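You operate a simulated robot arm through the tools that you are given. There is no shell and no other tool. Be economical: measure what you need, move in short steps, check, and stop when the job is done.

Carry out the task below with a simulated two-armed robot. There is one attempt and no reset: what you move stays moved.

## Task
Set the trial machine's depth dial by the middle job card and drive housing A-52 to that depth.
Fine: press stop before you turn the dial, then free it and home; seat the housing and shut the yellow clamp of the grey fixture on it before the run.

Only the result counts: the job must be done as asked and must still hold three seconds after the hand-in. Knocking over, shifting, dropping, spilling or breaking anything else fails it.

## Robot
Two 7-joint arms with two-finger parallel grippers on one trunk, on a base that drives. Base frame: it is fixed to the floor where the robot stands at the start and does not move with it; the origin is under the middle of the robot, x ahead of it, y to its left, z up. Readings come in cm, degrees, newtons and seconds.
The left shoulder is at the start at [5, 16.1, 115.2], the right one opposite. With the tool pointing down near the work surface each hand reaches from about 10 to 66 cm from the robot's upright axis, wherever it stands, measured 20 degrees to its own side. Places, roughly: depth dial of the trial machine [100, 20, 120]; home button of the trial machine [50, -10, 70]; job card [75, -125, 75]; nest by the yellow clamp of the grey fixture [60, 0, 80]; red clamp of the black fixture [60, -100, 20]; red stop button of the trial machine [50, -20, 70]; rim of the stop button of the trial machine [50, -20, 70]; start button of the trial machine [50, -30, 70]; trial machine [80, 0, 70]; yellow clamp of the black fixture [60, -80, 20]; yellow clamp of the grey fixture [60, 0, 80]. Payload 3.43 kg a hand.
The tool frame of a hand sits at the grasp point between the pads (the TCP): z along the fingers, y along the line on which they close. The tips reach 3 cm beyond it. Largest opening 9.4 cm; finger width 2.8, thickness 1; the body of the gripper, 5 by 9.6 cm, starts 5.5 cm behind the TCP.
Orientation is that of the tool frame in the base frame, as [roll, pitch, yaw] about the fixed x, y, z axes, in that order (R = Rz(yaw) Ry(pitch) Rx(roll)). With the fingers straight down and closing along the base's y, the tool's x points along the base's -x, its y along +y and its z along -z.

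## Interface
- The arms move only by the tool drive_tool. It takes "left_deltas", "right_deltas" or both (then of equal length, played together; a hand with none holds still); each is one flat list of numbers, 7 for each row, row after row: the finger opening in cm, from 0 to 9.4, then the shift along the tool's x, y, z in units of 50 mm (1.0 is 50 mm), then the turn, a rotation vector about the tool's x, y, z in units of 8 degrees (1.0 is 8 degrees). In form: [claw, tx, ty, tz, wx, wy, wz, claw, tx, ty, tz, wx, wy, wz, ...]. A call has 1 to 12 rows; each row shifts and turns the commanded pose from where the row before left it, along the tool's axes as they then stand. A call with a number of a shift or a turn outside -1 to 1 is refused whole. Rows are played at 5 a second. More than 5 cm and 8.6 degrees between two rows, or a gripper value outside its range, and nothing of the call is played. A pose out of reach is approached as far as the arm can. The call stops where the force on the tool passes 90 N (or 10 N more than at its start, if that is more) or the arm is blocked; 0.2 s more then pass. The fingers move at their own pace (about 4.5 cm/s each) and stop on an object; they squeeze with about 26 N. The grip force told is the motor's: it shows also when the fingers shut on nothing. Time passes only in rows, and 0.2 s behind the last, so rows that do not move let the fingers close. It gives the time, the measured TCP pose, the force on the tool (base axes), the opening and the grip force at its end, in the units of the frame above (readings bear some noise), with the torque about the TCP (base axes, N m) and any sound that the robot's microphone picked up.
- Cameras (640 x 400 px; columns grow to the right, rows downward): "scene" is now at [13.34, -2.19, 130.28]; the picture's right is [-0.23, -0.97, 0.00], its down [-0.30, 0.07, -0.95] and it looks along [0.93, -0.22, -0.31] (base axes); focal length 214 px, centre (320, 200). "left" rides on the left gripper at [7.6, -1.4, -10.3] in its tool frame; the picture's right is [0.18, 0.98, 0.00], its down [-0.75, 0.14, -0.64] and it looks along [-0.63, 0.12, 0.77] (tool axes); focal length 243 px, centre (320, 200). "right" rides on the right gripper at [7.6, 1.4, -10.2] in its tool frame; the picture's right is [-0.18, 0.98, 0.00], its down [-0.75, -0.14, -0.64] and it looks along [-0.63, -0.12, 0.77] (tool axes); focal length 243 px, centre (320, 200). There is no depth. A picture from a camera that has moved, and an enlarged one, comes with that camera's place and axes in the base frame and with its lens.
- get_image(camera): a new picture of that camera. It takes no simulated time.
- slide_trunk(by): slides the trunk up (or, below 0, down) by that many cm; the arms and the scene camera ride with it, the base frame stays. It gives what a move gives, with no picture.
- steer(legs): drives the robot by 1 to 6 legs, each [ahead, left, turn to the left] in cm, cm and degrees, along the robot's own axes; the way and the turn of a leg run together, so that a leg with both is an arc; at most 150 cm and 180 degrees a leg. The arms and the cameras ride along, it lands a little off, and it stops where it bumps. It gives what a move gives.
- head_to(pan, tilt): turns the head with the scene camera to pan (to the left, within 80 degrees either way) and tilt (down, from -29 to 69), counted from straight ahead of the robot. It gives what a move gives.
- close_up(camera, box): a new picture of the part [left, top, right, bottom] of that camera's present view, enlarged. It takes no simulated time.
- hand_in(): hands the job in; it is judged then, once.

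Work in short steps. Places have to be worked out from the pictures, the camera data and where the tool is seen: move nearer, look again, correct. Check each grasp and each placing, and mend what went wrong. You have 120 turns and 108 pictures in all, those below and enlarged ones among them. Open the grippers and draw the arms clear of the work before you hand the job in, unless the task says otherwise; then end with one line.

The tools are called after "Request:" as name(argument=value, ...) on one line, values as JSON. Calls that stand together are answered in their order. drive_tool: Moves the arms, as the interface text tells. Its arguments: {"type":"object","properties":{"left_deltas":{"type":"array","items":{"type":"number"}},"right_deltas":{"type":"array","items":{"type":"number"}}},"required":[]} The other tools are called the same way: slide_trunk (by) slides the trunk up or down; steer (legs) drives the base; head_to (pan, tilt) turns the head that bears the scene camera; get_image (camera) takes a picture; close_up (camera, box) takes an enlarged picture of a part of a camera's view; hand_in () hands the job in.

At the start:

```text
clock: 0.0
left_tcp_pos: [39.76, 9.78, 138.02]
left_orientation: [-179.8, 0.1, -179.9]
left_wrist_force: [0.2, 0.2, 0.6]
left_wrist_torque: [0.01, 0.04, 0.02]
left_grip_width: 9.38
left_grip_force: 0.1
right_tcp_pos: [34.95, -21.4, 136.69]
right_orientation: [180.0, -0.1, -180.0]
right_wrist_force: [-0.5, 0.1, 0.2]
right_wrist_torque: [0.0, -0.03, -0.06]
right_grip_width: 9.4
right_grip_force: 0.2
trunk travel left (down, up): [-17.9, 8.8]
robot x, y, heading: [0.22, -0.07, -0.0]
head pan, tilt: [-13.2, 17.8]
```

scene: 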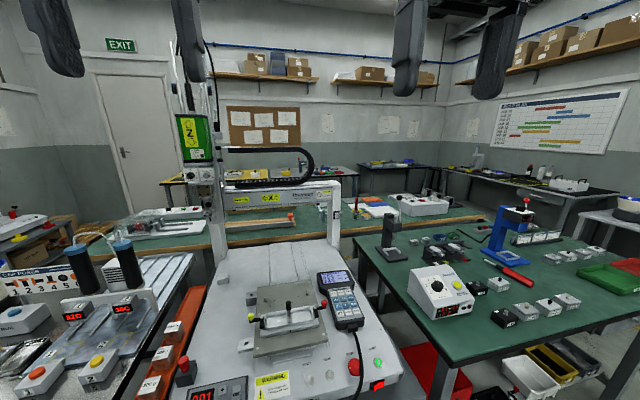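
right: 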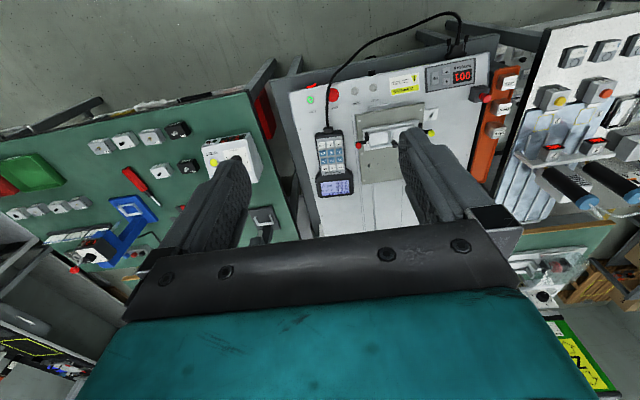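
left: 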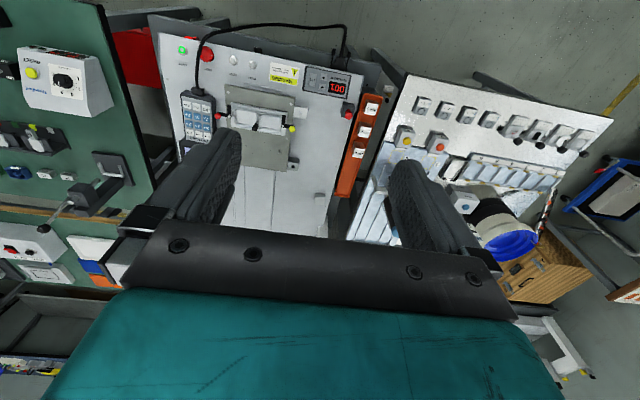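

The scene shows the machine ahead with a grey fixture, panel with buttons, and a table to the right with small blocks. I look closer at several parts.

Request:
close_up(camera="scene", box=[180, 240, 420, 400])

Request:
close_up(camera="scene", box=[370, 190, 640, 360])

Request:
close_up(camera="scene", box=[160, 80, 360, 240])

```text
2.50 times, centred on (300, 320) of scene
camera zoom: at [13.34, -2.19, 130.28], right [-0.23, -0.97, 0.0], down [-0.3, 0.07, -0.95], along [0.93, -0.22, -0.31], focal length 536 px, centre (370, -100)
```

zoom: 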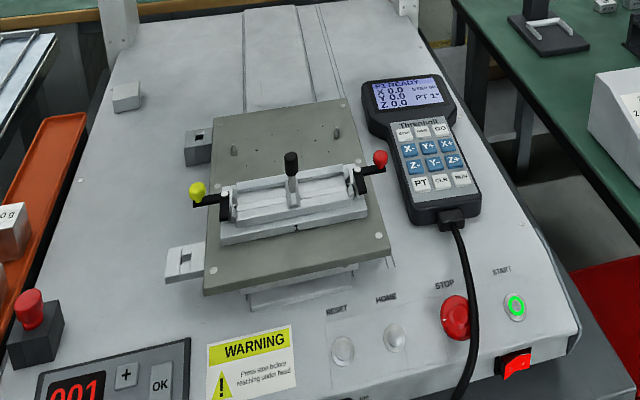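

```text
2.35 times, centred on (505, 275) of scene
camera zoom: at [13.34, -2.19, 130.28], right [-0.23, -0.97, 0.0], down [-0.3, 0.07, -0.95], along [0.93, -0.22, -0.31], focal length 505 px, centre (-115, 24)
```

zoom: 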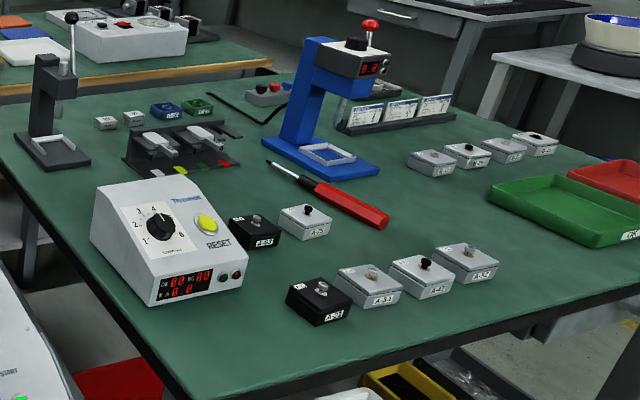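

```text
2.50 times, centred on (260, 160) of scene
camera zoom: at [13.34, -2.19, 130.28], right [-0.23, -0.97, 0.0], down [-0.3, 0.07, -0.95], along [0.93, -0.22, -0.31], focal length 536 px, centre (470, 300)
```

zoom: 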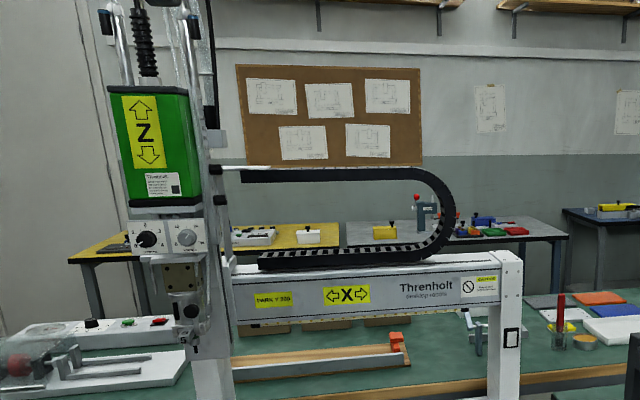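

I zoom heavily on the cards, the housings and the dial.

Request:
close_up(camera="scene", box=[508, 222, 572, 250])

Request:
close_up(camera="scene", box=[464, 270, 592, 334])

Request:
close_up(camera="scene", box=[175, 150, 255, 210])

Request:
close_up(camera="scene", box=[535, 240, 610, 280])

```text
10.00 times, centred on (540, 236) of scene
camera zoom: at [13.34, -2.19, 130.28], right [-0.23, -0.97, 0.0], down [-0.3, 0.07, -0.95], along [0.93, -0.22, -0.31], focal length 2145 px, centre (-1880, -160)
```

zoom: 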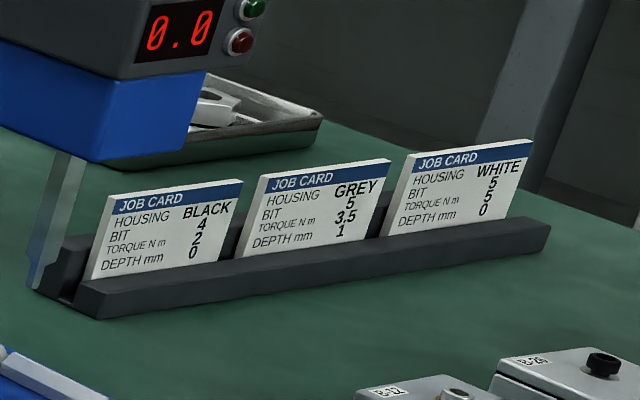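

```text
5.00 times, centred on (528, 302) of scene
camera zoom: at [13.34, -2.19, 130.28], right [-0.23, -0.97, 0.0], down [-0.3, 0.07, -0.95], along [0.93, -0.22, -0.31], focal length 1072 px, centre (-720, -310)
```

zoom: 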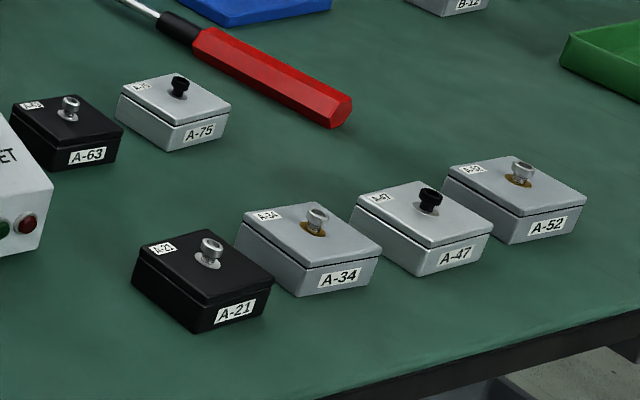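

```text
6.67 times, centred on (215, 180) of scene
camera zoom: at [13.34, -2.19, 130.28], right [-0.23, -0.97, 0.0], down [-0.3, 0.07, -0.95], along [0.93, -0.22, -0.31], focal length 1430 px, centre (1020, 333)
```

zoom: 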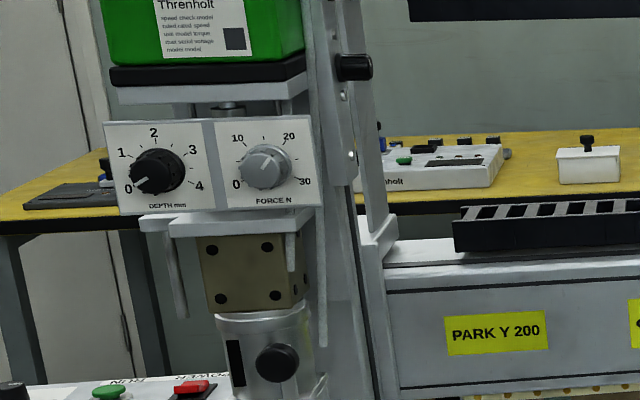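

```text
8.53 times, centred on (572, 260) of scene
camera zoom: at [13.34, -2.19, 130.28], right [-0.23, -0.97, 0.0], down [-0.3, 0.07, -0.95], along [0.93, -0.22, -0.31], focal length 1830 px, centre (-1835, -312)
```

zoom: 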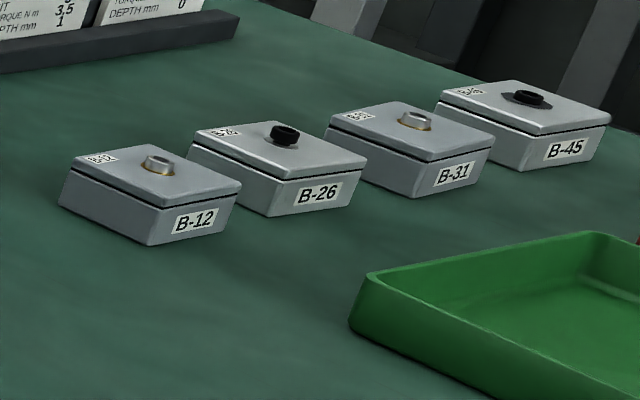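

The middle card asks for grey, depth 1 mm; A-52 is the rightmost front block; the dial stands at 0. I zoom on the fixture, pendant and panel.

Request:
close_up(camera="scene", box=[240, 275, 336, 335])

Request:
close_up(camera="scene", box=[310, 265, 380, 330])

Request:
head_to(pan=0, tilt=45)

Request:
get_image(camera="scene")

```text
6.67 times, centred on (288, 305) of scene
camera zoom: at [13.34, -2.19, 130.28], right [-0.23, -0.97, 0.0], down [-0.3, 0.07, -0.95], along [0.93, -0.22, -0.31], focal length 1430 px, centre (533, -500)
```

zoom: 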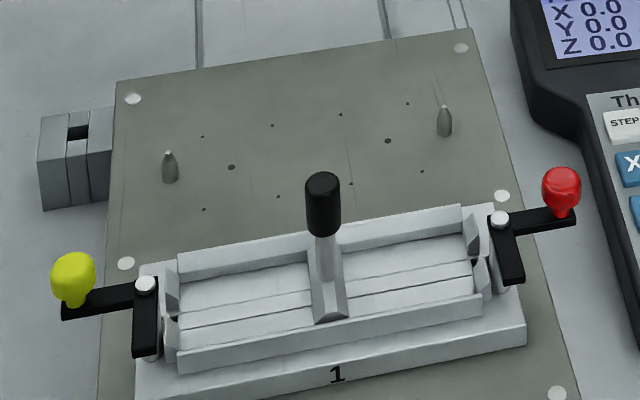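

```text
6.15 times, centred on (345, 298) of scene
camera zoom: at [13.34, -2.19, 130.28], right [-0.23, -0.97, 0.0], down [-0.3, 0.07, -0.95], along [0.93, -0.22, -0.31], focal length 1320 px, centre (166, -400)
```

zoom: 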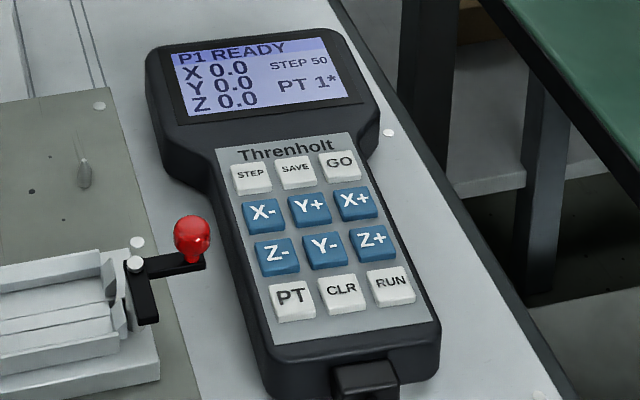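

```text
clock: 0.9
left_tcp_pos: [39.71, 9.81, 137.99]
left_orientation: [-179.9, 0.2, -179.8]
left_wrist_force: [-0.2, -0.3, 0.6]
left_wrist_torque: [0.02, 0.02, 0.01]
left_grip_width: 9.39
left_grip_force: 0.0
right_tcp_pos: [34.83, -21.4, 136.61]
right_orientation: [180.0, 0.0, -180.0]
right_wrist_force: [0.1, -0.1, -1.0]
right_wrist_torque: [0.03, -0.02, -0.02]
right_grip_width: 9.42
right_grip_force: 0.1
trunk travel left (down, up): [-17.9, 8.8]
robot x, y, heading: [-0.45, -0.1, -0.2]
head pan, tilt: [0.0, 45.0]
```

```text
95 pictures are left
camera scene: at [12.38, -0.07, 126.07], right [0.0, -1.0, 0.0], down [-0.71, 0.0, -0.71], along [0.71, 0.0, -0.71], focal length 214 px, centre (320, 200)
```

scene: 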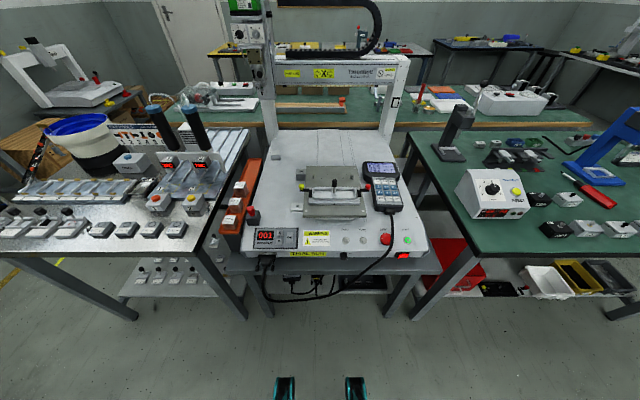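

Now I bring the right hand, fingers shut, above the STOP button, estimated near [44, -17, ~80].

Request:
drive_tool(right_deltas=[0, -0.2, 0.08, 0.8, 0, 0, 0, 0, -0.2, 0.08, 0.8, 0, 0, 0, 0, -0.2, 0.08, 0.8, 0, 0, 0, 0, -0.2, 0.08, 0.8, 0, 0, 0, 0, -0.2, 0.08, 0.8, 0, 0, 0, 0, -0.2, 0.08, 0.8, 0, 0, 0, 0, -0.2, 0.08, 0.8, 0, 0, 0, 0, -0.2, 0.08, 0.8, 0, 0, 0])

Request:
get_image(camera="right")

Request:
close_up(camera="scene", box=[230, 160, 430, 270])

```text
clock: 2.7
left_tcp_pos: [39.84, 9.77, 138.03]
left_orientation: [-179.9, 0.1, -179.9]
left_wrist_force: [-0.1, 0.0, 0.7]
left_wrist_torque: [0.01, -0.02, 0.0]
left_grip_width: 9.41
left_grip_force: 0.1
right_tcp_pos: [43.17, -18.17, 104.38]
right_orientation: [-180.0, 0.1, -180.0]
right_wrist_force: [0.1, 0.4, -0.6]
right_wrist_torque: [-0.01, 0.01, 0.02]
right_grip_width: 0.03
right_grip_force: 26.1
trunk travel left (down, up): [-17.9, 8.8]
robot x, y, heading: [0.09, 0.01, -0.2]
head pan, tilt: [0.0, 45.0]
```

```text
94 pictures are left
camera right: at [35.44, -16.83, 114.71], right [0.18, 0.98, 0.0], down [0.75, -0.14, 0.64], along [0.63, -0.12, -0.77], focal length 243 px, centre (320, 200)
```

right: 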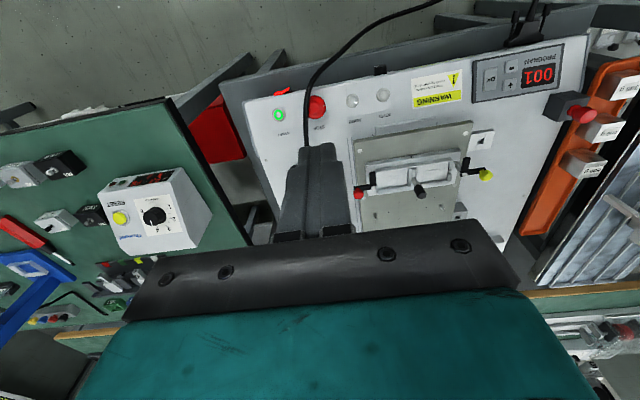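

```text
3.20 times, centred on (330, 215) of scene
camera zoom: at [12.41, -0.07, 126.06], right [0.0, -1.0, 0.0], down [-0.71, 0.0, -0.71], along [0.71, 0.0, -0.71], focal length 686 px, centre (288, 152)
```

zoom: 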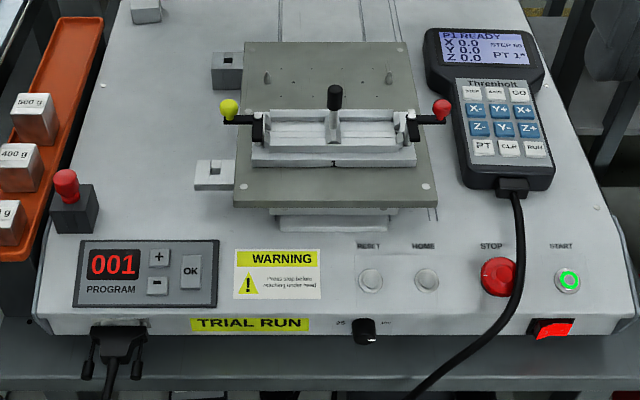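

STOP triangulates to about [49.8, -20, 72]. I move the shut fingers above it, tips about 5 cm above.

Request:
drive_tool(right_deltas=[0, -0.22, -0.053, 0.8, 0, 0, 0, 0, -0.22, -0.053, 0.8, 0, 0, 0, 0, -0.22, -0.053, 0.8, 0, 0, 0, 0, -0.22, -0.053, 0.8, 0, 0, 0, 0, -0.22, -0.053, 0.8, 0, 0, 0, 0, -0.22, -0.053, 0.7, 0, 0, 0])

Request:
get_image(camera="right")

Request:
close_up(camera="scene", box=[330, 190, 430, 260])

```text
clock: 4.1
left_tcp_pos: [39.83, 9.73, 138.04]
left_orientation: [-179.9, 0.1, -179.8]
left_wrist_force: [-0.7, -0.3, 1.1]
left_wrist_torque: [-0.02, 0.01, 0.01]
left_grip_width: 9.4
left_grip_force: 0.1
right_tcp_pos: [49.44, -19.81, 81.03]
right_orientation: [180.0, 0.1, 180.0]
right_wrist_force: [-1.0, 0.1, 0.0]
right_wrist_torque: [0.01, -0.02, 0.02]
right_grip_width: 0.0
right_grip_force: 26.0
trunk travel left (down, up): [-17.9, 8.8]
robot x, y, heading: [0.05, -0.22, -0.3]
head pan, tilt: [0.0, 45.0]
```

```text
92 pictures are left
camera right: at [41.81, -18.51, 91.3], right [0.18, 0.98, 0.0], down [0.75, -0.14, 0.64], along [0.63, -0.12, -0.77], focal length 243 px, centre (320, 200)
```

right: 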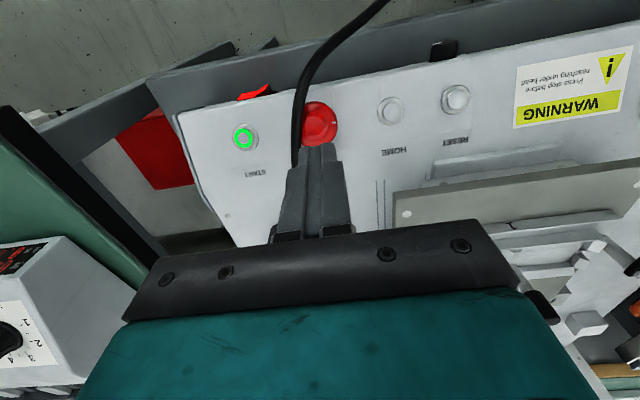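

```text
5.71 times, centred on (380, 225) of scene
camera zoom: at [12.41, -0.06, 126.06], right [0.0, -1.0, 0.0], down [-0.71, 0.0, -0.71], along [0.71, 0.0, -0.71], focal length 1226 px, centre (-23, 57)
```

zoom: 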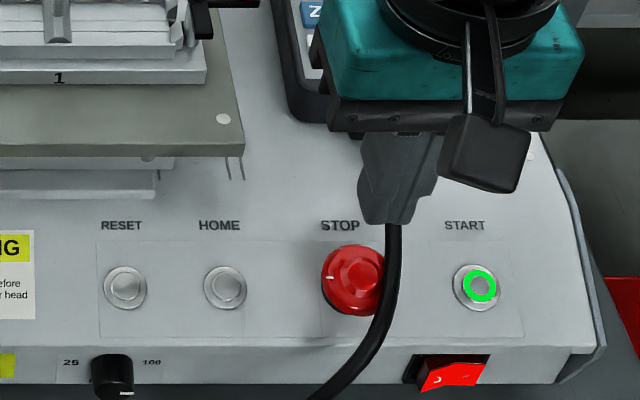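

Fingers stand over STOP with the cable just to its right. I lower and press in small steps.

Request:
drive_tool(right_deltas=[0, -0.04, 0.02, 0.4, 0, 0, 0, 0, 0, 0, 0.4, 0, 0, 0, 0, 0, 0, 0.1, 0, 0, 0, 0, 0, 0, 0.1, 0, 0, 0, 0, 0, 0, 0.1, 0, 0, 0, 0, 0, 0, 0.1, 0, 0, 0])

Request:
close_up(camera="scene", box=[330, 190, 430, 260])

```text
clock: 5.5
left_tcp_pos: [39.76, 9.72, 138.0]
left_orientation: [-179.9, 0.2, -179.9]
left_wrist_force: [-0.3, 0.5, 0.4]
left_wrist_torque: [-0.02, -0.01, 0.03]
left_grip_width: 9.39
left_grip_force: 0.0
right_tcp_pos: [49.81, -19.58, 75.25]
right_orientation: [-180.0, 0.1, 180.0]
right_wrist_force: [0.7, -0.4, 4.2]
right_wrist_torque: [-0.03, -0.06, 0.0]
right_grip_width: 0.01
right_grip_force: 26.0
trunk travel left (down, up): [-17.9, 8.8]
robot x, y, heading: [0.11, -0.02, -0.3]
head pan, tilt: [0.0, 45.0]
```

```text
5.71 times, centred on (380, 225) of scene
camera zoom: at [12.34, -0.05, 126.08], right [0.0, -1.0, 0.0], down [-0.71, 0.0, -0.71], along [0.71, 0.0, -0.71], focal length 1226 px, centre (-23, 57)
```

zoom: 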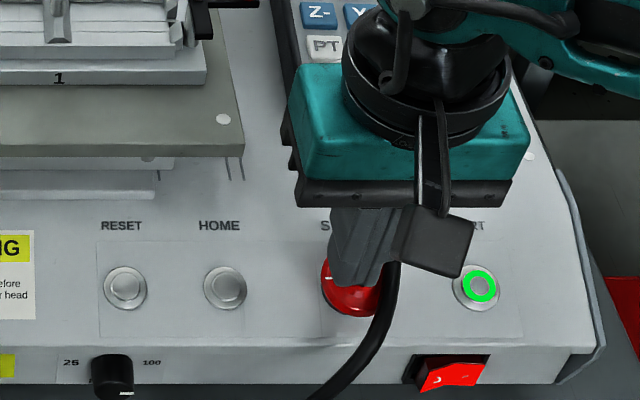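

Contact begins (4 N at tip z about 72.3). I press further in small steps.

Request:
drive_tool(right_deltas=[0, 0, 0, 0.06, 0, 0, 0, 0, 0, 0, 0.06, 0, 0, 0, 0, 0, 0, 0.06, 0, 0, 0, 0, 0, 0, 0.06, 0, 0, 0, 0, 0, 0, 0, 0, 0, 0])

```text
clock: 6.7
left_tcp_pos: [39.48, 9.77, 138.15]
left_orientation: [-179.8, 0.4, -179.9]
left_wrist_force: [0.5, 0.1, 0.7]
left_wrist_torque: [-0.03, -0.04, -0.03]
left_grip_width: 9.41
left_grip_force: 0.1
right_tcp_pos: [49.97, -19.52, 74.72]
right_orientation: [179.9, 0.6, 179.9]
right_wrist_force: [-2.1, -7.0, 42.5]
right_wrist_torque: [-0.55, -0.36, -0.06]
right_grip_width: 0.01
right_grip_force: 25.6
trunk travel left (down, up): [-17.9, 8.8]
robot x, y, heading: [-0.41, -0.07, -0.1]
head pan, tilt: [0.0, 45.0]
```

Force 42 N after 5 mm of travel; I lift and look whether it latched.

Request:
drive_tool(right_deltas=[0, 0, 0, -0.5, 0, 0, 0, 0, 0, 0, -1, 0, 0, 0, 0, 0, 0, -1, 0, 0, 0])

Request:
close_up(camera="scene", box=[310, 150, 430, 260])

```text
clock: 7.5
left_tcp_pos: [39.87, 9.81, 138.05]
left_orientation: [-179.8, 0.3, -179.9]
left_wrist_force: [-0.2, -0.6, -0.3]
left_wrist_torque: [-0.01, -0.02, 0.02]
left_grip_width: 9.44
left_grip_force: 0.0
right_tcp_pos: [49.64, -19.67, 86.63]
right_orientation: [179.9, -0.1, -179.9]
right_wrist_force: [-0.4, -0.1, -0.2]
right_wrist_torque: [0.0, 0.02, -0.03]
right_grip_width: 0.0
right_grip_force: 26.0
trunk travel left (down, up): [-17.9, 8.8]
robot x, y, heading: [-0.02, 0.07, 0.1]
head pan, tilt: [0.0, 45.0]
```

```text
3.64 times, centred on (370, 205) of scene
camera zoom: at [12.34, -0.04, 126.05], right [0.0, -1.0, 0.0], down [-0.71, 0.0, -0.71], along [0.71, 0.0, -0.71], focal length 780 px, centre (138, 182)
```

zoom: 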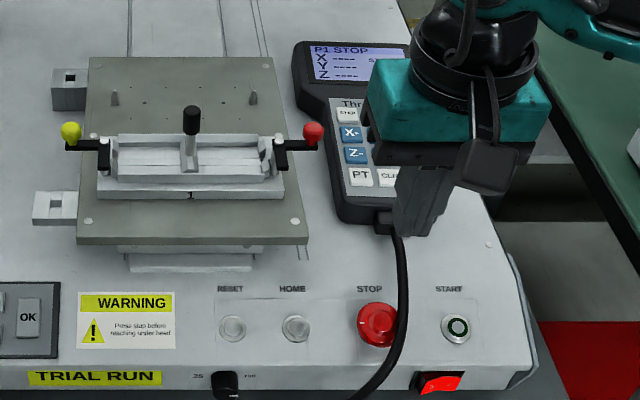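

The pendant shows STOP latched. Now I raise and withdraw the right hand, and look down to judge base clearance before driving nearer for the dial.

Request:
drive_tool(right_deltas=[0, 0.3, -0.15, -1, 0, 0, 0, 0, 0.4, -0.15, -1, 0, 0, 0, 0, 0.4, -0.15, -1, 0, 0, 0, 0, 0.4, -0.15, -1, 0, 0, 0, 0, 0.4, -0.15, -0.8, 0, 0, 0, 0, 0.4, -0.15, 0, 0, 0, 0])

Request:
head_to(pan=0, tilt=69)

Request:
get_image(camera="scene")

```text
refused: row 1 steps farther than a row can; nothing moved
```

```text
clock: 8.4
left_tcp_pos: [39.86, 9.71, 138.07]
left_orientation: [-179.9, 0.1, -179.9]
left_wrist_force: [0.7, -0.1, 0.2]
left_wrist_torque: [-0.03, 0.0, 0.0]
left_grip_width: 9.41
left_grip_force: 0.1
right_tcp_pos: [49.73, -19.64, 86.72]
right_orientation: [-180.0, 0.0, -180.0]
right_wrist_force: [0.2, 0.4, -0.2]
right_wrist_torque: [-0.02, 0.01, -0.02]
right_grip_width: 0.0
right_grip_force: 26.1
trunk travel left (down, up): [-17.9, 8.8]
robot x, y, heading: [0.07, 0.33, -0.1]
head pan, tilt: [0.0, 68.8]
```

```text
88 pictures are left
camera scene: at [9.85, -0.06, 123.18], right [0.0, -1.0, 0.0], down [-0.93, 0.0, -0.36], along [0.36, 0.0, -0.93], focal length 214 px, centre (320, 200)
```

scene: 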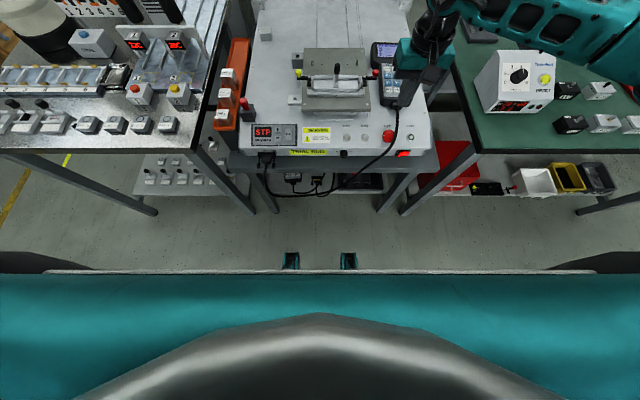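

Table edges stand at about x = 41, legs near 50, base front about 21, so about 20 cm ahead is free. I first raise the right hand (shorter steps this time).

Request:
drive_tool(right_deltas=[0, 0.2, -0.1, -0.9, 0, 0, 0, 0, 0.4, -0.1, -0.9, 0, 0, 0, 0, 0.4, -0.1, -0.9, 0, 0, 0, 0, 0.4, -0.1, -0.9, 0, 0, 0, 0, 0.4, -0.1, -0.9, 0, 0, 0, 0, 0.4, -0.1, -0.9, 0, 0, 0, 0, 0.6, -0.1, 0, 0, 0, 0, 0, 0.6, -0.1, 0, 0, 0, 0])

Request:
steer(legs=[[18, 0, 0]])

Request:
head_to(pan=20, tilt=15)

Request:
get_image(camera="scene")

```text
clock: 10.2
left_tcp_pos: [39.86, 9.76, 138.0]
left_orientation: [-179.9, 0.1, -179.9]
left_wrist_force: [-0.4, 0.0, 0.9]
left_wrist_torque: [-0.01, -0.02, -0.02]
left_grip_width: 9.38
left_grip_force: 0.1
right_tcp_pos: [32.5, -23.59, 113.41]
right_orientation: [179.9, 0.0, -180.0]
right_wrist_force: [-0.3, -0.1, -0.3]
right_wrist_torque: [0.03, -0.02, 0.02]
right_grip_width: 0.0
right_grip_force: 25.6
trunk travel left (down, up): [-17.9, 8.8]
robot x, y, heading: [-0.24, 0.1, -0.2]
head pan, tilt: [0.0, 68.8]
```

```text
clock: 11.7
left_tcp_pos: [58.1, 9.45, 138.02]
left_orientation: [-180.0, 0.0, 179.9]
left_wrist_force: [-0.1, -0.1, 0.2]
left_wrist_torque: [-0.01, 0.01, 0.0]
left_grip_width: 9.4
left_grip_force: 0.1
right_tcp_pos: [50.67, -23.68, 113.42]
right_orientation: [-180.0, 0.1, 179.9]
right_wrist_force: [0.7, -0.5, 0.1]
right_wrist_torque: [0.01, -0.01, -0.02]
right_grip_width: 0.0
right_grip_force: 26.0
trunk travel left (down, up): [-17.9, 8.8]
robot x, y, heading: [18.25, 0.17, -0.4]
head pan, tilt: [0.0, 68.8]
```

```text
clock: 12.9
left_tcp_pos: [58.06, 9.54, 137.95]
left_orientation: [-179.9, 0.1, 179.8]
left_wrist_force: [-0.3, 0.8, -0.2]
left_wrist_torque: [0.01, -0.02, 0.01]
left_grip_width: 9.41
left_grip_force: 0.1
right_tcp_pos: [50.53, -23.7, 113.28]
right_orientation: [179.9, 0.1, 179.8]
right_wrist_force: [0.8, 0.0, 0.0]
right_wrist_torque: [-0.02, -0.03, 0.02]
right_grip_width: 0.01
right_grip_force: 26.6
trunk travel left (down, up): [-17.9, 8.8]
robot x, y, heading: [17.91, 0.15, -0.1]
head pan, tilt: [20.0, 15.0]
```

```text
87 pictures are left
camera scene: at [31.16, 3.04, 130.74], right [0.34, -0.94, 0.0], down [-0.24, -0.09, -0.97], along [0.91, 0.33, -0.26], focal length 214 px, centre (320, 200)
```

scene: 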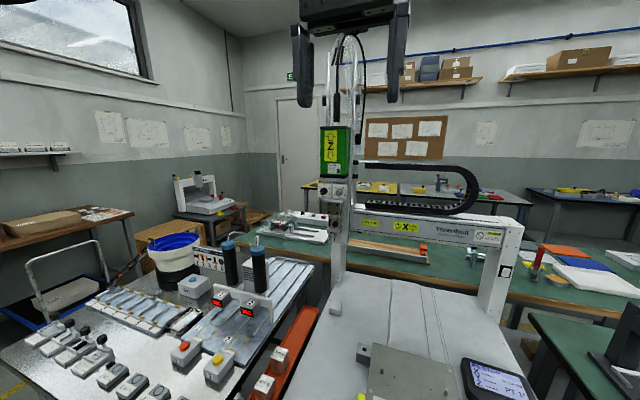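

Driven without a bump. I zoom at the dial to triangulate.

Request:
close_up(camera="scene", box=[310, 170, 362, 222])

```text
7.69 times, centred on (336, 196) of scene
camera zoom: at [31.16, 3.04, 130.74], right [0.34, -0.94, 0.0], down [-0.24, -0.09, -0.97], along [0.91, 0.33, -0.26], focal length 1650 px, centre (197, 231)
```

zoom: 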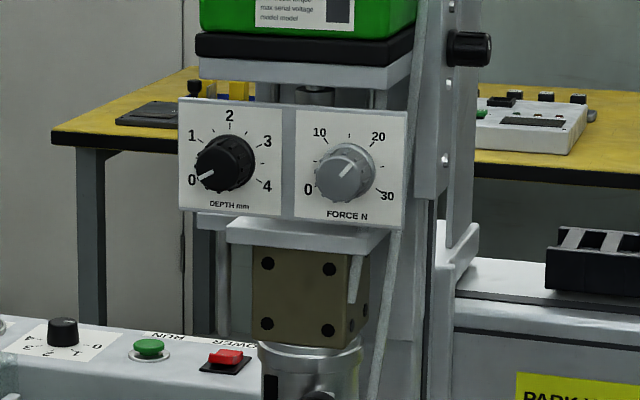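

The dial is at roughly [95.5, 25.2, 115.5], facing the robot, still pointing to 0. I turn the left hand so its fingers point ahead.

Request:
drive_tool(left_deltas=[5, 0, 0, 0, 0, -1, 0, 5, 0, 0, 0, 0, -1, 0, 5, 0, 0, 0, 0, -1, 0, 5, 0, 0, 0, 0, -1, 0, 5, 0, 0, 0, 0, -1, 0, 5, 0, 0, 0, 0, -1, 0, 5, 0, 0, 0, 0, -1, 0, 5, 0, 0, 0, 0, -1, 0, 5, 0, 0, 0, 0, -1, 0, 5, 0, 0, 0, 0, -1, 0, 5, 0, 0, 0, 0, -1, 0, 5, 0, 0, 0, 0, -0.25, 0])

```text
clock: 15.6
left_tcp_pos: [58.03, 9.52, 138.09]
left_orientation: [-39.6, 89.7, -39.6]
left_wrist_force: [0.1, 0.1, 0.3]
left_wrist_torque: [-0.01, 0.02, -0.04]
left_grip_width: 4.99
left_grip_force: 0.1
right_tcp_pos: [50.58, -23.77, 113.47]
right_orientation: [-180.0, 0.0, 179.8]
right_wrist_force: [0.2, -0.2, -0.4]
right_wrist_torque: [0.02, 0.01, 0.01]
right_grip_width: 0.01
right_grip_force: 26.4
trunk travel left (down, up): [-17.9, 8.8]
robot x, y, heading: [17.97, -0.08, -0.3]
head pan, tilt: [20.0, 15.0]
```

Fingers point ahead. I move to about [72, 25.2, 115.5] before the dial.

Request:
drive_tool(left_deltas=[5, 0.64, 0.45, 0.4, 0, 0, 0, 5, 0.64, 0.45, 0.4, 0, 0, 0, 5, 0.64, 0.45, 0.4, 0, 0, 0, 5, 0.64, 0.45, 0.4, 0, 0, 0, 5, 0.64, 0.45, 0.4, 0, 0, 0, 5, 0.64, 0.45, 0.4, 0, 0, 0, 5, 0.64, 0.45, 0.4, 0, 0, 0])

Request:
get_image(camera="left")

Request:
get_image(camera="scene")

```text
clock: 17.1
left_tcp_pos: [68.65, 23.93, 121.95]
left_orientation: [-147.8, 90.0, -148.0]
left_wrist_force: [-0.6, -0.6, -0.5]
left_wrist_torque: [0.03, -0.01, 0.05]
left_grip_width: 5.01
left_grip_force: 0.1
left hand out of reach, approached as far as the arm can: row 5, 6, 7
right_tcp_pos: [50.65, -23.82, 113.45]
right_orientation: [-179.9, 0.0, 179.7]
right_wrist_force: [-1.1, 0.3, 1.2]
right_wrist_torque: [0.01, 0.0, 0.0]
right_grip_width: 0.0
right_grip_force: 26.0
trunk travel left (down, up): [-17.9, 8.8]
robot x, y, heading: [18.01, 0.21, -0.2]
head pan, tilt: [20.0, 15.0]
```

```text
85 pictures are left
camera left: at [58.37, 22.53, 114.45], right [0.0, 0.98, -0.19], down [-0.64, 0.14, 0.75], along [0.77, 0.12, 0.63], focal length 243 px, centre (320, 200)
```

left: 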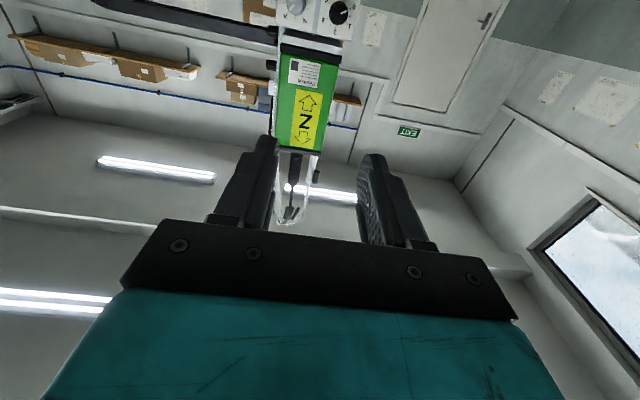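

```text
84 pictures are left
camera scene: at [31.13, 3.05, 130.75], right [0.34, -0.94, 0.0], down [-0.24, -0.09, -0.97], along [0.91, 0.33, -0.26], focal length 214 px, centre (320, 200)
```

scene: 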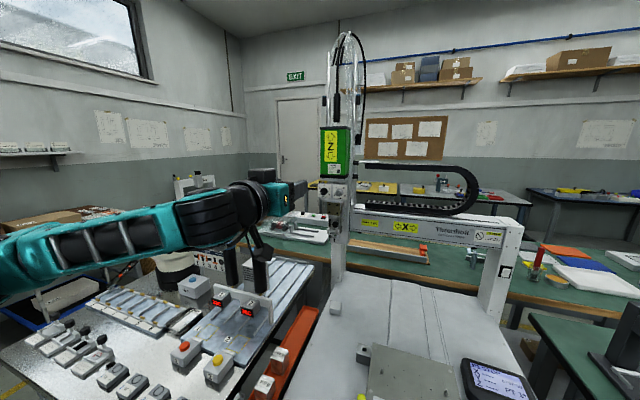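

The wrist seems folded too close to the shoulder; going ahead should free it. I advance along +x first, then lower.

Request:
drive_tool(left_deltas=[5, 0, 0, 0.6, 0, 0, 0, 5, 0, 0, 0.6, 0, 0, 0, 5, 0.4, 0, 0.1, 0, 0, 0, 5, 0.4, 0, 0, 0, 0, 0, 5, 0.4, 0, 0, 0, 0, 0])

```text
clock: 18.4
left_tcp_pos: [74.17, 24.1, 122.72]
left_orientation: [-158.6, 89.6, -159.1]
left_wrist_force: [0.8, 0.8, 0.1]
left_wrist_torque: [-0.02, 0.03, 0.02]
left_grip_width: 4.99
left_grip_force: 0.1
left hand out of reach, approached as far as the arm can: row 1, 2, 3, 4, 5
right_tcp_pos: [50.57, -23.72, 113.42]
right_orientation: [180.0, 0.0, 179.8]
right_wrist_force: [0.1, -0.6, 0.1]
right_wrist_torque: [0.01, 0.0, -0.01]
right_grip_width: 0.0
right_grip_force: 25.9
trunk travel left (down, up): [-17.9, 8.8]
robot x, y, heading: [17.93, -0.16, -0.1]
head pan, tilt: [20.0, 15.0]
```

Lowering is blocked by a joint limit rather than distance, so I lower the trunk by 12 cm instead, which gives the wrist more room.

Request:
slide_trunk(by=-12)

Request:
drive_tool(left_deltas=[5, -0.5, 0.2, 0.2, 0, 0, 0, 5, -0.5, 0, 0.4, 0, 0, 0])

Request:
get_image(camera="left")

Request:
get_image(camera="scene")

```text
clock: 19.9
left_tcp_pos: [74.23, 24.06, 110.69]
left_orientation: [-158.1, 89.7, -158.3]
left_wrist_force: [-0.5, -0.3, -0.2]
left_wrist_torque: [0.03, 0.02, -0.03]
left_grip_width: 5.0
left_grip_force: 0.2
right_tcp_pos: [50.49, -23.62, 101.47]
right_orientation: [180.0, 0.0, 179.8]
right_wrist_force: [0.0, 0.1, -0.8]
right_wrist_torque: [-0.02, 0.01, 0.01]
right_grip_width: 0.0
right_grip_force: 25.9
trunk travel left (down, up): [-5.9, 20.8]
robot x, y, heading: [17.92, -0.0, -0.1]
head pan, tilt: [20.0, 15.0]
```

```text
clock: 20.4
left_tcp_pos: [77.3, 25.02, 115.99]
left_orientation: [-161.4, 89.7, -161.7]
left_wrist_force: [-0.5, 0.6, 0.3]
left_wrist_torque: [0.02, 0.02, 0.0]
left_grip_width: 5.01
left_grip_force: 0.1
right_tcp_pos: [50.56, -23.69, 101.4]
right_orientation: [180.0, 0.0, 179.8]
right_wrist_force: [-0.4, -0.3, 0.0]
right_wrist_torque: [-0.01, 0.0, 0.03]
right_grip_width: 0.01
right_grip_force: 25.5
trunk travel left (down, up): [-5.9, 20.8]
robot x, y, heading: [18.04, 0.17, -0.2]
head pan, tilt: [20.0, 15.0]
```

```text
83 pictures are left
camera left: at [66.88, 23.66, 108.59], right [0.0, 0.98, -0.19], down [-0.64, 0.15, 0.76], along [0.77, 0.12, 0.63], focal length 243 px, centre (320, 200)
```

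left: 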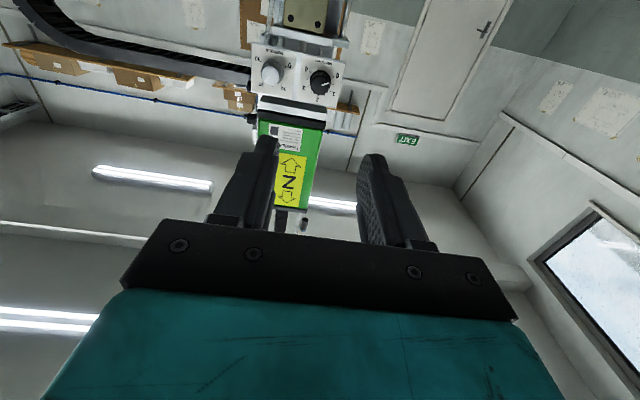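

```text
82 pictures are left
camera scene: at [31.16, 3.03, 118.74], right [0.34, -0.94, 0.0], down [-0.24, -0.09, -0.97], along [0.91, 0.33, -0.26], focal length 214 px, centre (320, 200)
```

scene: 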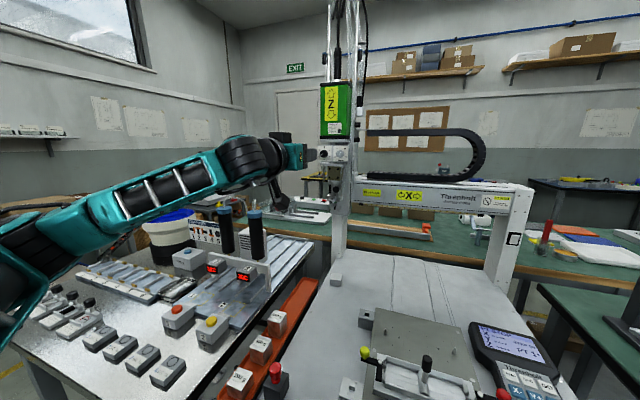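

The dial now triangulates to about [95.7, 25.1, 115.3]. I approach to TCP x = 89 and check.

Request:
drive_tool(left_deltas=[5, 0.07, 0, 0.8, 0, 0, 0, 5, 0.07, 0, 0.8, 0, 0, 0, 5, 0, 0, 0.75, 0, 0, 0])

Request:
get_image(camera="left")

Request:
close_up(camera="scene", box=[285, 120, 375, 185])

```text
clock: 21.2
left_tcp_pos: [88.89, 25.07, 115.17]
left_orientation: [-162.6, 89.6, -162.9]
left_wrist_force: [-0.3, 0.3, 0.2]
left_wrist_torque: [0.0, -0.03, -0.03]
left_grip_width: 4.99
left_grip_force: 0.1
right_tcp_pos: [50.58, -23.75, 101.33]
right_orientation: [-179.9, 0.0, 179.8]
right_wrist_force: [-0.6, -0.3, 1.1]
right_wrist_torque: [0.02, -0.03, -0.01]
right_grip_width: 0.02
right_grip_force: 25.8
trunk travel left (down, up): [-5.9, 20.8]
robot x, y, heading: [18.3, -0.14, -0.3]
head pan, tilt: [20.0, 15.0]
```

```text
81 pictures are left
camera left: at [78.5, 23.73, 107.63], right [0.0, 0.98, -0.19], down [-0.64, 0.15, 0.76], along [0.77, 0.12, 0.63], focal length 243 px, centre (320, 200)
```

left: 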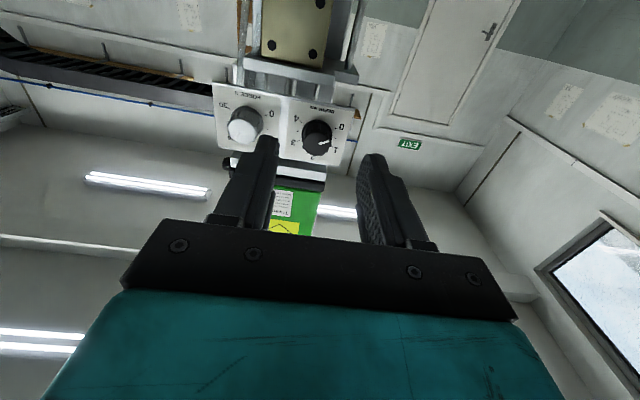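

```text
6.15 times, centred on (330, 152) of scene
camera zoom: at [31.17, 3.03, 118.74], right [0.34, -0.94, 0.0], down [-0.24, -0.09, -0.97], along [0.91, 0.33, -0.26], focal length 1320 px, centre (258, 492)
```

zoom: 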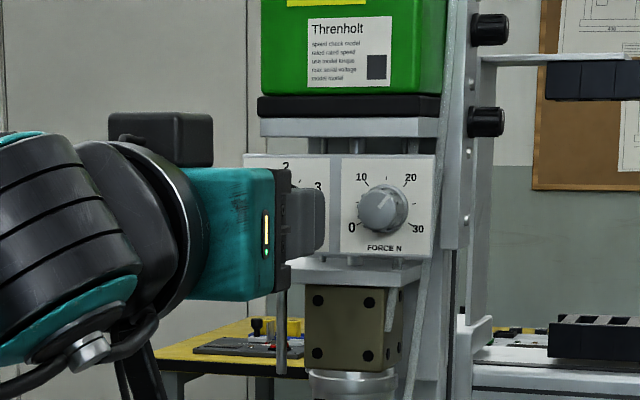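

Alignment is good. I advance 4 cm more, to get the pads around the knob.

Request:
drive_tool(left_deltas=[5, 0, 0, 0.4, 0, 0, 0, 5, 0, 0, 0.4, 0, 0, 0])

Request:
get_image(camera="left")

Request:
close_up(camera="scene", box=[305, 130, 365, 175])

```text
clock: 21.9
left_tcp_pos: [92.92, 25.12, 114.85]
left_orientation: [-166.9, 89.6, -167.2]
left_wrist_force: [0.1, -0.6, -0.6]
left_wrist_torque: [0.04, -0.03, 0.0]
left_grip_width: 5.0
left_grip_force: 0.0
right_tcp_pos: [50.58, -23.67, 101.39]
right_orientation: [-180.0, 0.1, 179.9]
right_wrist_force: [0.4, 0.4, -0.4]
right_wrist_torque: [0.04, 0.01, 0.03]
right_grip_width: 0.0
right_grip_force: 26.1
trunk travel left (down, up): [-5.9, 20.8]
robot x, y, heading: [18.0, -0.21, -0.2]
head pan, tilt: [20.0, 15.0]
```

```text
79 pictures are left
camera left: at [82.65, 23.65, 107.44], right [0.0, 0.98, -0.19], down [-0.64, 0.14, 0.76], along [0.77, 0.12, 0.63], focal length 243 px, centre (320, 200)
```

left: 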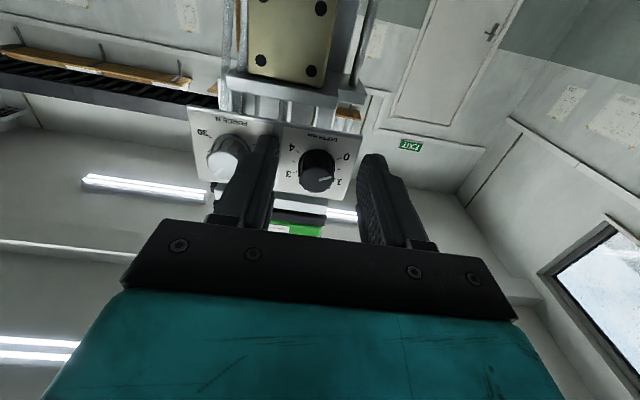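

```text
8.89 times, centred on (335, 152) of scene
camera zoom: at [31.16, 3.04, 118.74], right [0.34, -0.94, 0.0], down [-0.24, -0.09, -0.97], along [0.91, 0.33, -0.26], focal length 1906 px, centre (187, 622)
```

zoom: 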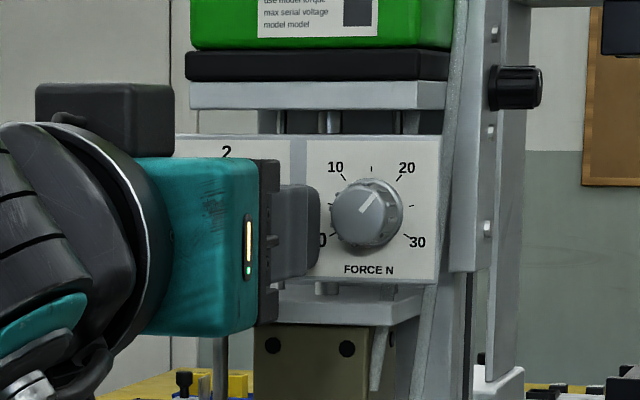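

Tips are about 1.4 cm past the knob's front face. I raise 4 mm and close gently on the knob.

Request:
drive_tool(left_deltas=[5, -0.08, 0, 0.03, 0, 0, 0, 0, 0, 0, 0, 0, 0, 0, 0, 0, 0, 0, 0, 0, 0, 0, 0, 0, 0, 0, 0, 0])

Request:
close_up(camera="left", box=[220, 80, 420, 220])

```text
clock: 22.9
left_tcp_pos: [92.97, 24.94, 115.37]
left_orientation: [-154.4, 89.8, -154.8]
left_wrist_force: [-16.7, -2.3, -4.3]
left_wrist_torque: [-0.07, 0.48, 0.43]
left_grip_width: 2.09
left_grip_force: 37.9
right_tcp_pos: [50.45, -23.7, 101.49]
right_orientation: [-179.9, 0.2, 179.9]
right_wrist_force: [-0.1, -0.9, 0.3]
right_wrist_torque: [-0.02, 0.05, 0.0]
right_grip_width: 0.01
right_grip_force: 26.2
trunk travel left (down, up): [-5.9, 20.8]
robot x, y, heading: [17.77, 0.09, -0.4]
head pan, tilt: [20.0, 15.0]
```

```text
2.86 times, centred on (320, 150) of left
camera zoom: at [82.67, 23.54, 107.94], right [0.01, 0.98, -0.19], down [-0.64, 0.15, 0.76], along [0.77, 0.11, 0.63], focal length 693 px, centre (320, 343)
```

zoom: 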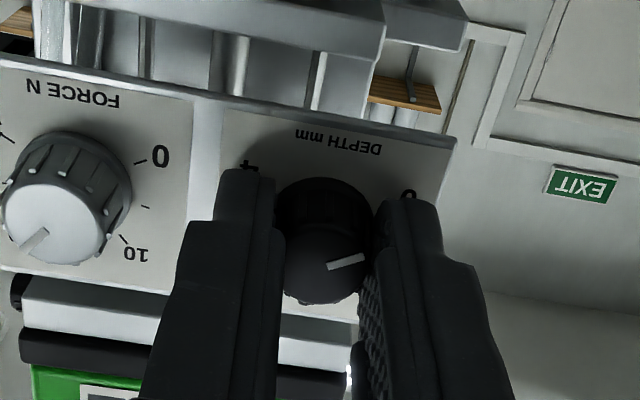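

The knob is gripped (2.1 cm). I turn +56 degrees clockwise and check the pointer.

Request:
drive_tool(left_deltas=[0, 0, 0, 0, 0, 0, 1, 0, 0, 0, 0, 0, 0, 1, 0, 0, 0, 0, 0, 0, 1, 0, 0, 0, 0, 0, 0, 1, 0, 0, 0, 0, 0, 0, 1, 0, 0, 0, 0, 0, 0, 1, 0, 0, 0, 0, 0, 0, 1])

Request:
close_up(camera="left", box=[220, 80, 420, 220])

Request:
close_up(camera="scene", box=[305, 130, 365, 175])

```text
clock: 24.4
left_tcp_pos: [93.07, 25.05, 115.44]
left_orientation: [90.3, 33.9, 90.0]
left_wrist_force: [-17.0, -3.9, -7.6]
left_wrist_torque: [-0.01, 0.54, 0.89]
left_grip_width: 2.11
left_grip_force: 44.8
right_tcp_pos: [50.48, -23.72, 101.46]
right_orientation: [-180.0, 0.1, 179.8]
right_wrist_force: [0.1, 0.1, -0.3]
right_wrist_torque: [0.0, 0.0, -0.01]
right_grip_width: 0.0
right_grip_force: 25.7
trunk travel left (down, up): [-5.9, 20.8]
robot x, y, heading: [18.28, 0.21, -0.3]
head pan, tilt: [20.0, 15.0]
```

```text
2.86 times, centred on (320, 150) of left
camera zoom: at [82.7, 30.57, 110.13], right [0.01, 0.7, 0.71], down [-0.64, -0.54, 0.54], along [0.77, -0.46, 0.45], focal length 693 px, centre (320, 343)
```

zoom: 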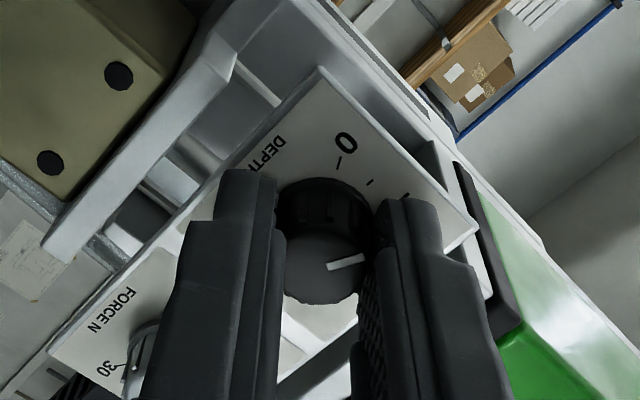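

```text
8.89 times, centred on (335, 152) of scene
camera zoom: at [31.03, 3.03, 118.76], right [0.34, -0.94, 0.0], down [-0.24, -0.09, -0.97], along [0.91, 0.33, -0.26], focal length 1906 px, centre (187, 622)
```

zoom: 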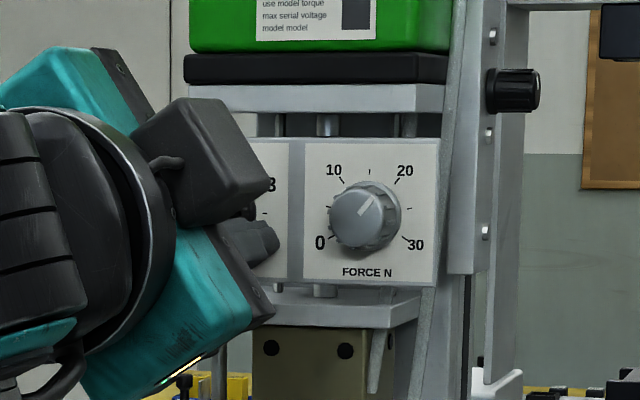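

The knob turned with the hand. I release, back off 6 cm and look at the pointer.

Request:
drive_tool(left_deltas=[5, 0, 0, 0, 0, 0, 0, 5, 0, 0, 0, 0, 0, 0, 5, 0, 0, -0.6, 0, 0, 0, 5, 0, 0, -0.8, 0, 0, 0])

Request:
close_up(camera="left", box=[240, 60, 400, 180])

Request:
close_up(camera="scene", box=[305, 130, 365, 175])

```text
clock: 25.4
left_tcp_pos: [86.18, 25.06, 115.65]
left_orientation: [90.2, 34.2, 90.1]
left_wrist_force: [0.0, -0.3, 0.1]
left_wrist_torque: [0.02, 0.01, 0.02]
left_grip_width: 5.01
left_grip_force: 0.1
right_tcp_pos: [50.49, -23.7, 101.4]
right_orientation: [180.0, 0.0, 179.9]
right_wrist_force: [0.2, -0.1, 0.9]
right_wrist_torque: [-0.02, -0.02, 0.01]
right_grip_width: 0.01
right_grip_force: 25.8
trunk travel left (down, up): [-5.9, 20.8]
robot x, y, heading: [18.21, -0.08, -0.1]
head pan, tilt: [20.0, 15.0]
```

```text
3.33 times, centred on (320, 120) of left
camera zoom: at [75.94, 30.54, 110.28], right [0.0, 0.7, 0.71], down [-0.64, -0.54, 0.54], along [0.77, -0.46, 0.45], focal length 809 px, centre (320, 467)
```

zoom: 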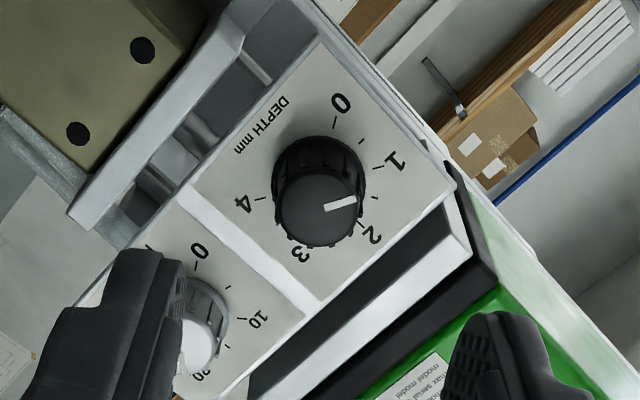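

```text
8.89 times, centred on (335, 152) of scene
camera zoom: at [31.15, 3.06, 118.76], right [0.34, -0.94, 0.0], down [-0.24, -0.09, -0.97], along [0.91, 0.33, -0.26], focal length 1906 px, centre (187, 622)
```

zoom: 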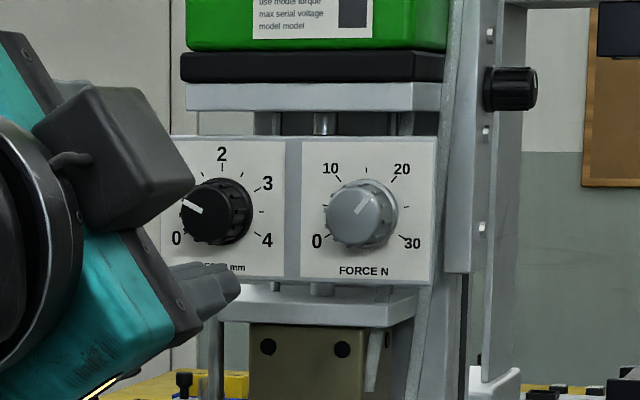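

I draw the left hand farther back and to the left so that the scene camera sees the dial whole.

Request:
drive_tool(left_deltas=[5, 0, 0, -0.9, 0, 0, 0, 5, 0, 0, -0.9, 0, 0, 0])

Request:
close_up(camera="scene", box=[308, 135, 348, 165])

```text
clock: 26.1
left_tcp_pos: [77.21, 25.17, 115.27]
left_orientation: [90.3, 34.0, 90.0]
left_wrist_force: [0.3, 0.1, -0.5]
left_wrist_torque: [-0.03, 0.0, 0.03]
left_grip_width: 5.01
left_grip_force: 0.0
right_tcp_pos: [50.63, -23.72, 101.47]
right_orientation: [-179.9, 0.1, 179.8]
right_wrist_force: [0.0, 0.3, -0.1]
right_wrist_torque: [0.03, 0.02, 0.02]
right_grip_width: 0.0
right_grip_force: 26.1
trunk travel left (down, up): [-5.9, 20.8]
robot x, y, heading: [18.39, -0.21, -0.1]
head pan, tilt: [20.0, 15.0]
```

```text
13.33 times, centred on (328, 150) of scene
camera zoom: at [31.12, 3.06, 118.75], right [0.34, -0.94, 0.0], down [-0.24, -0.09, -0.97], along [0.91, 0.33, -0.26], focal length 2860 px, centre (213, 867)
```

zoom: 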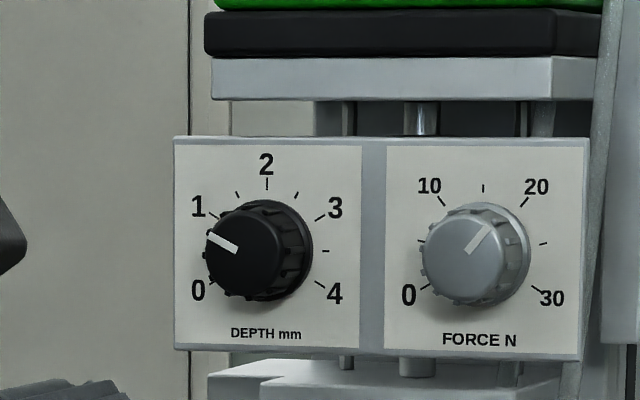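

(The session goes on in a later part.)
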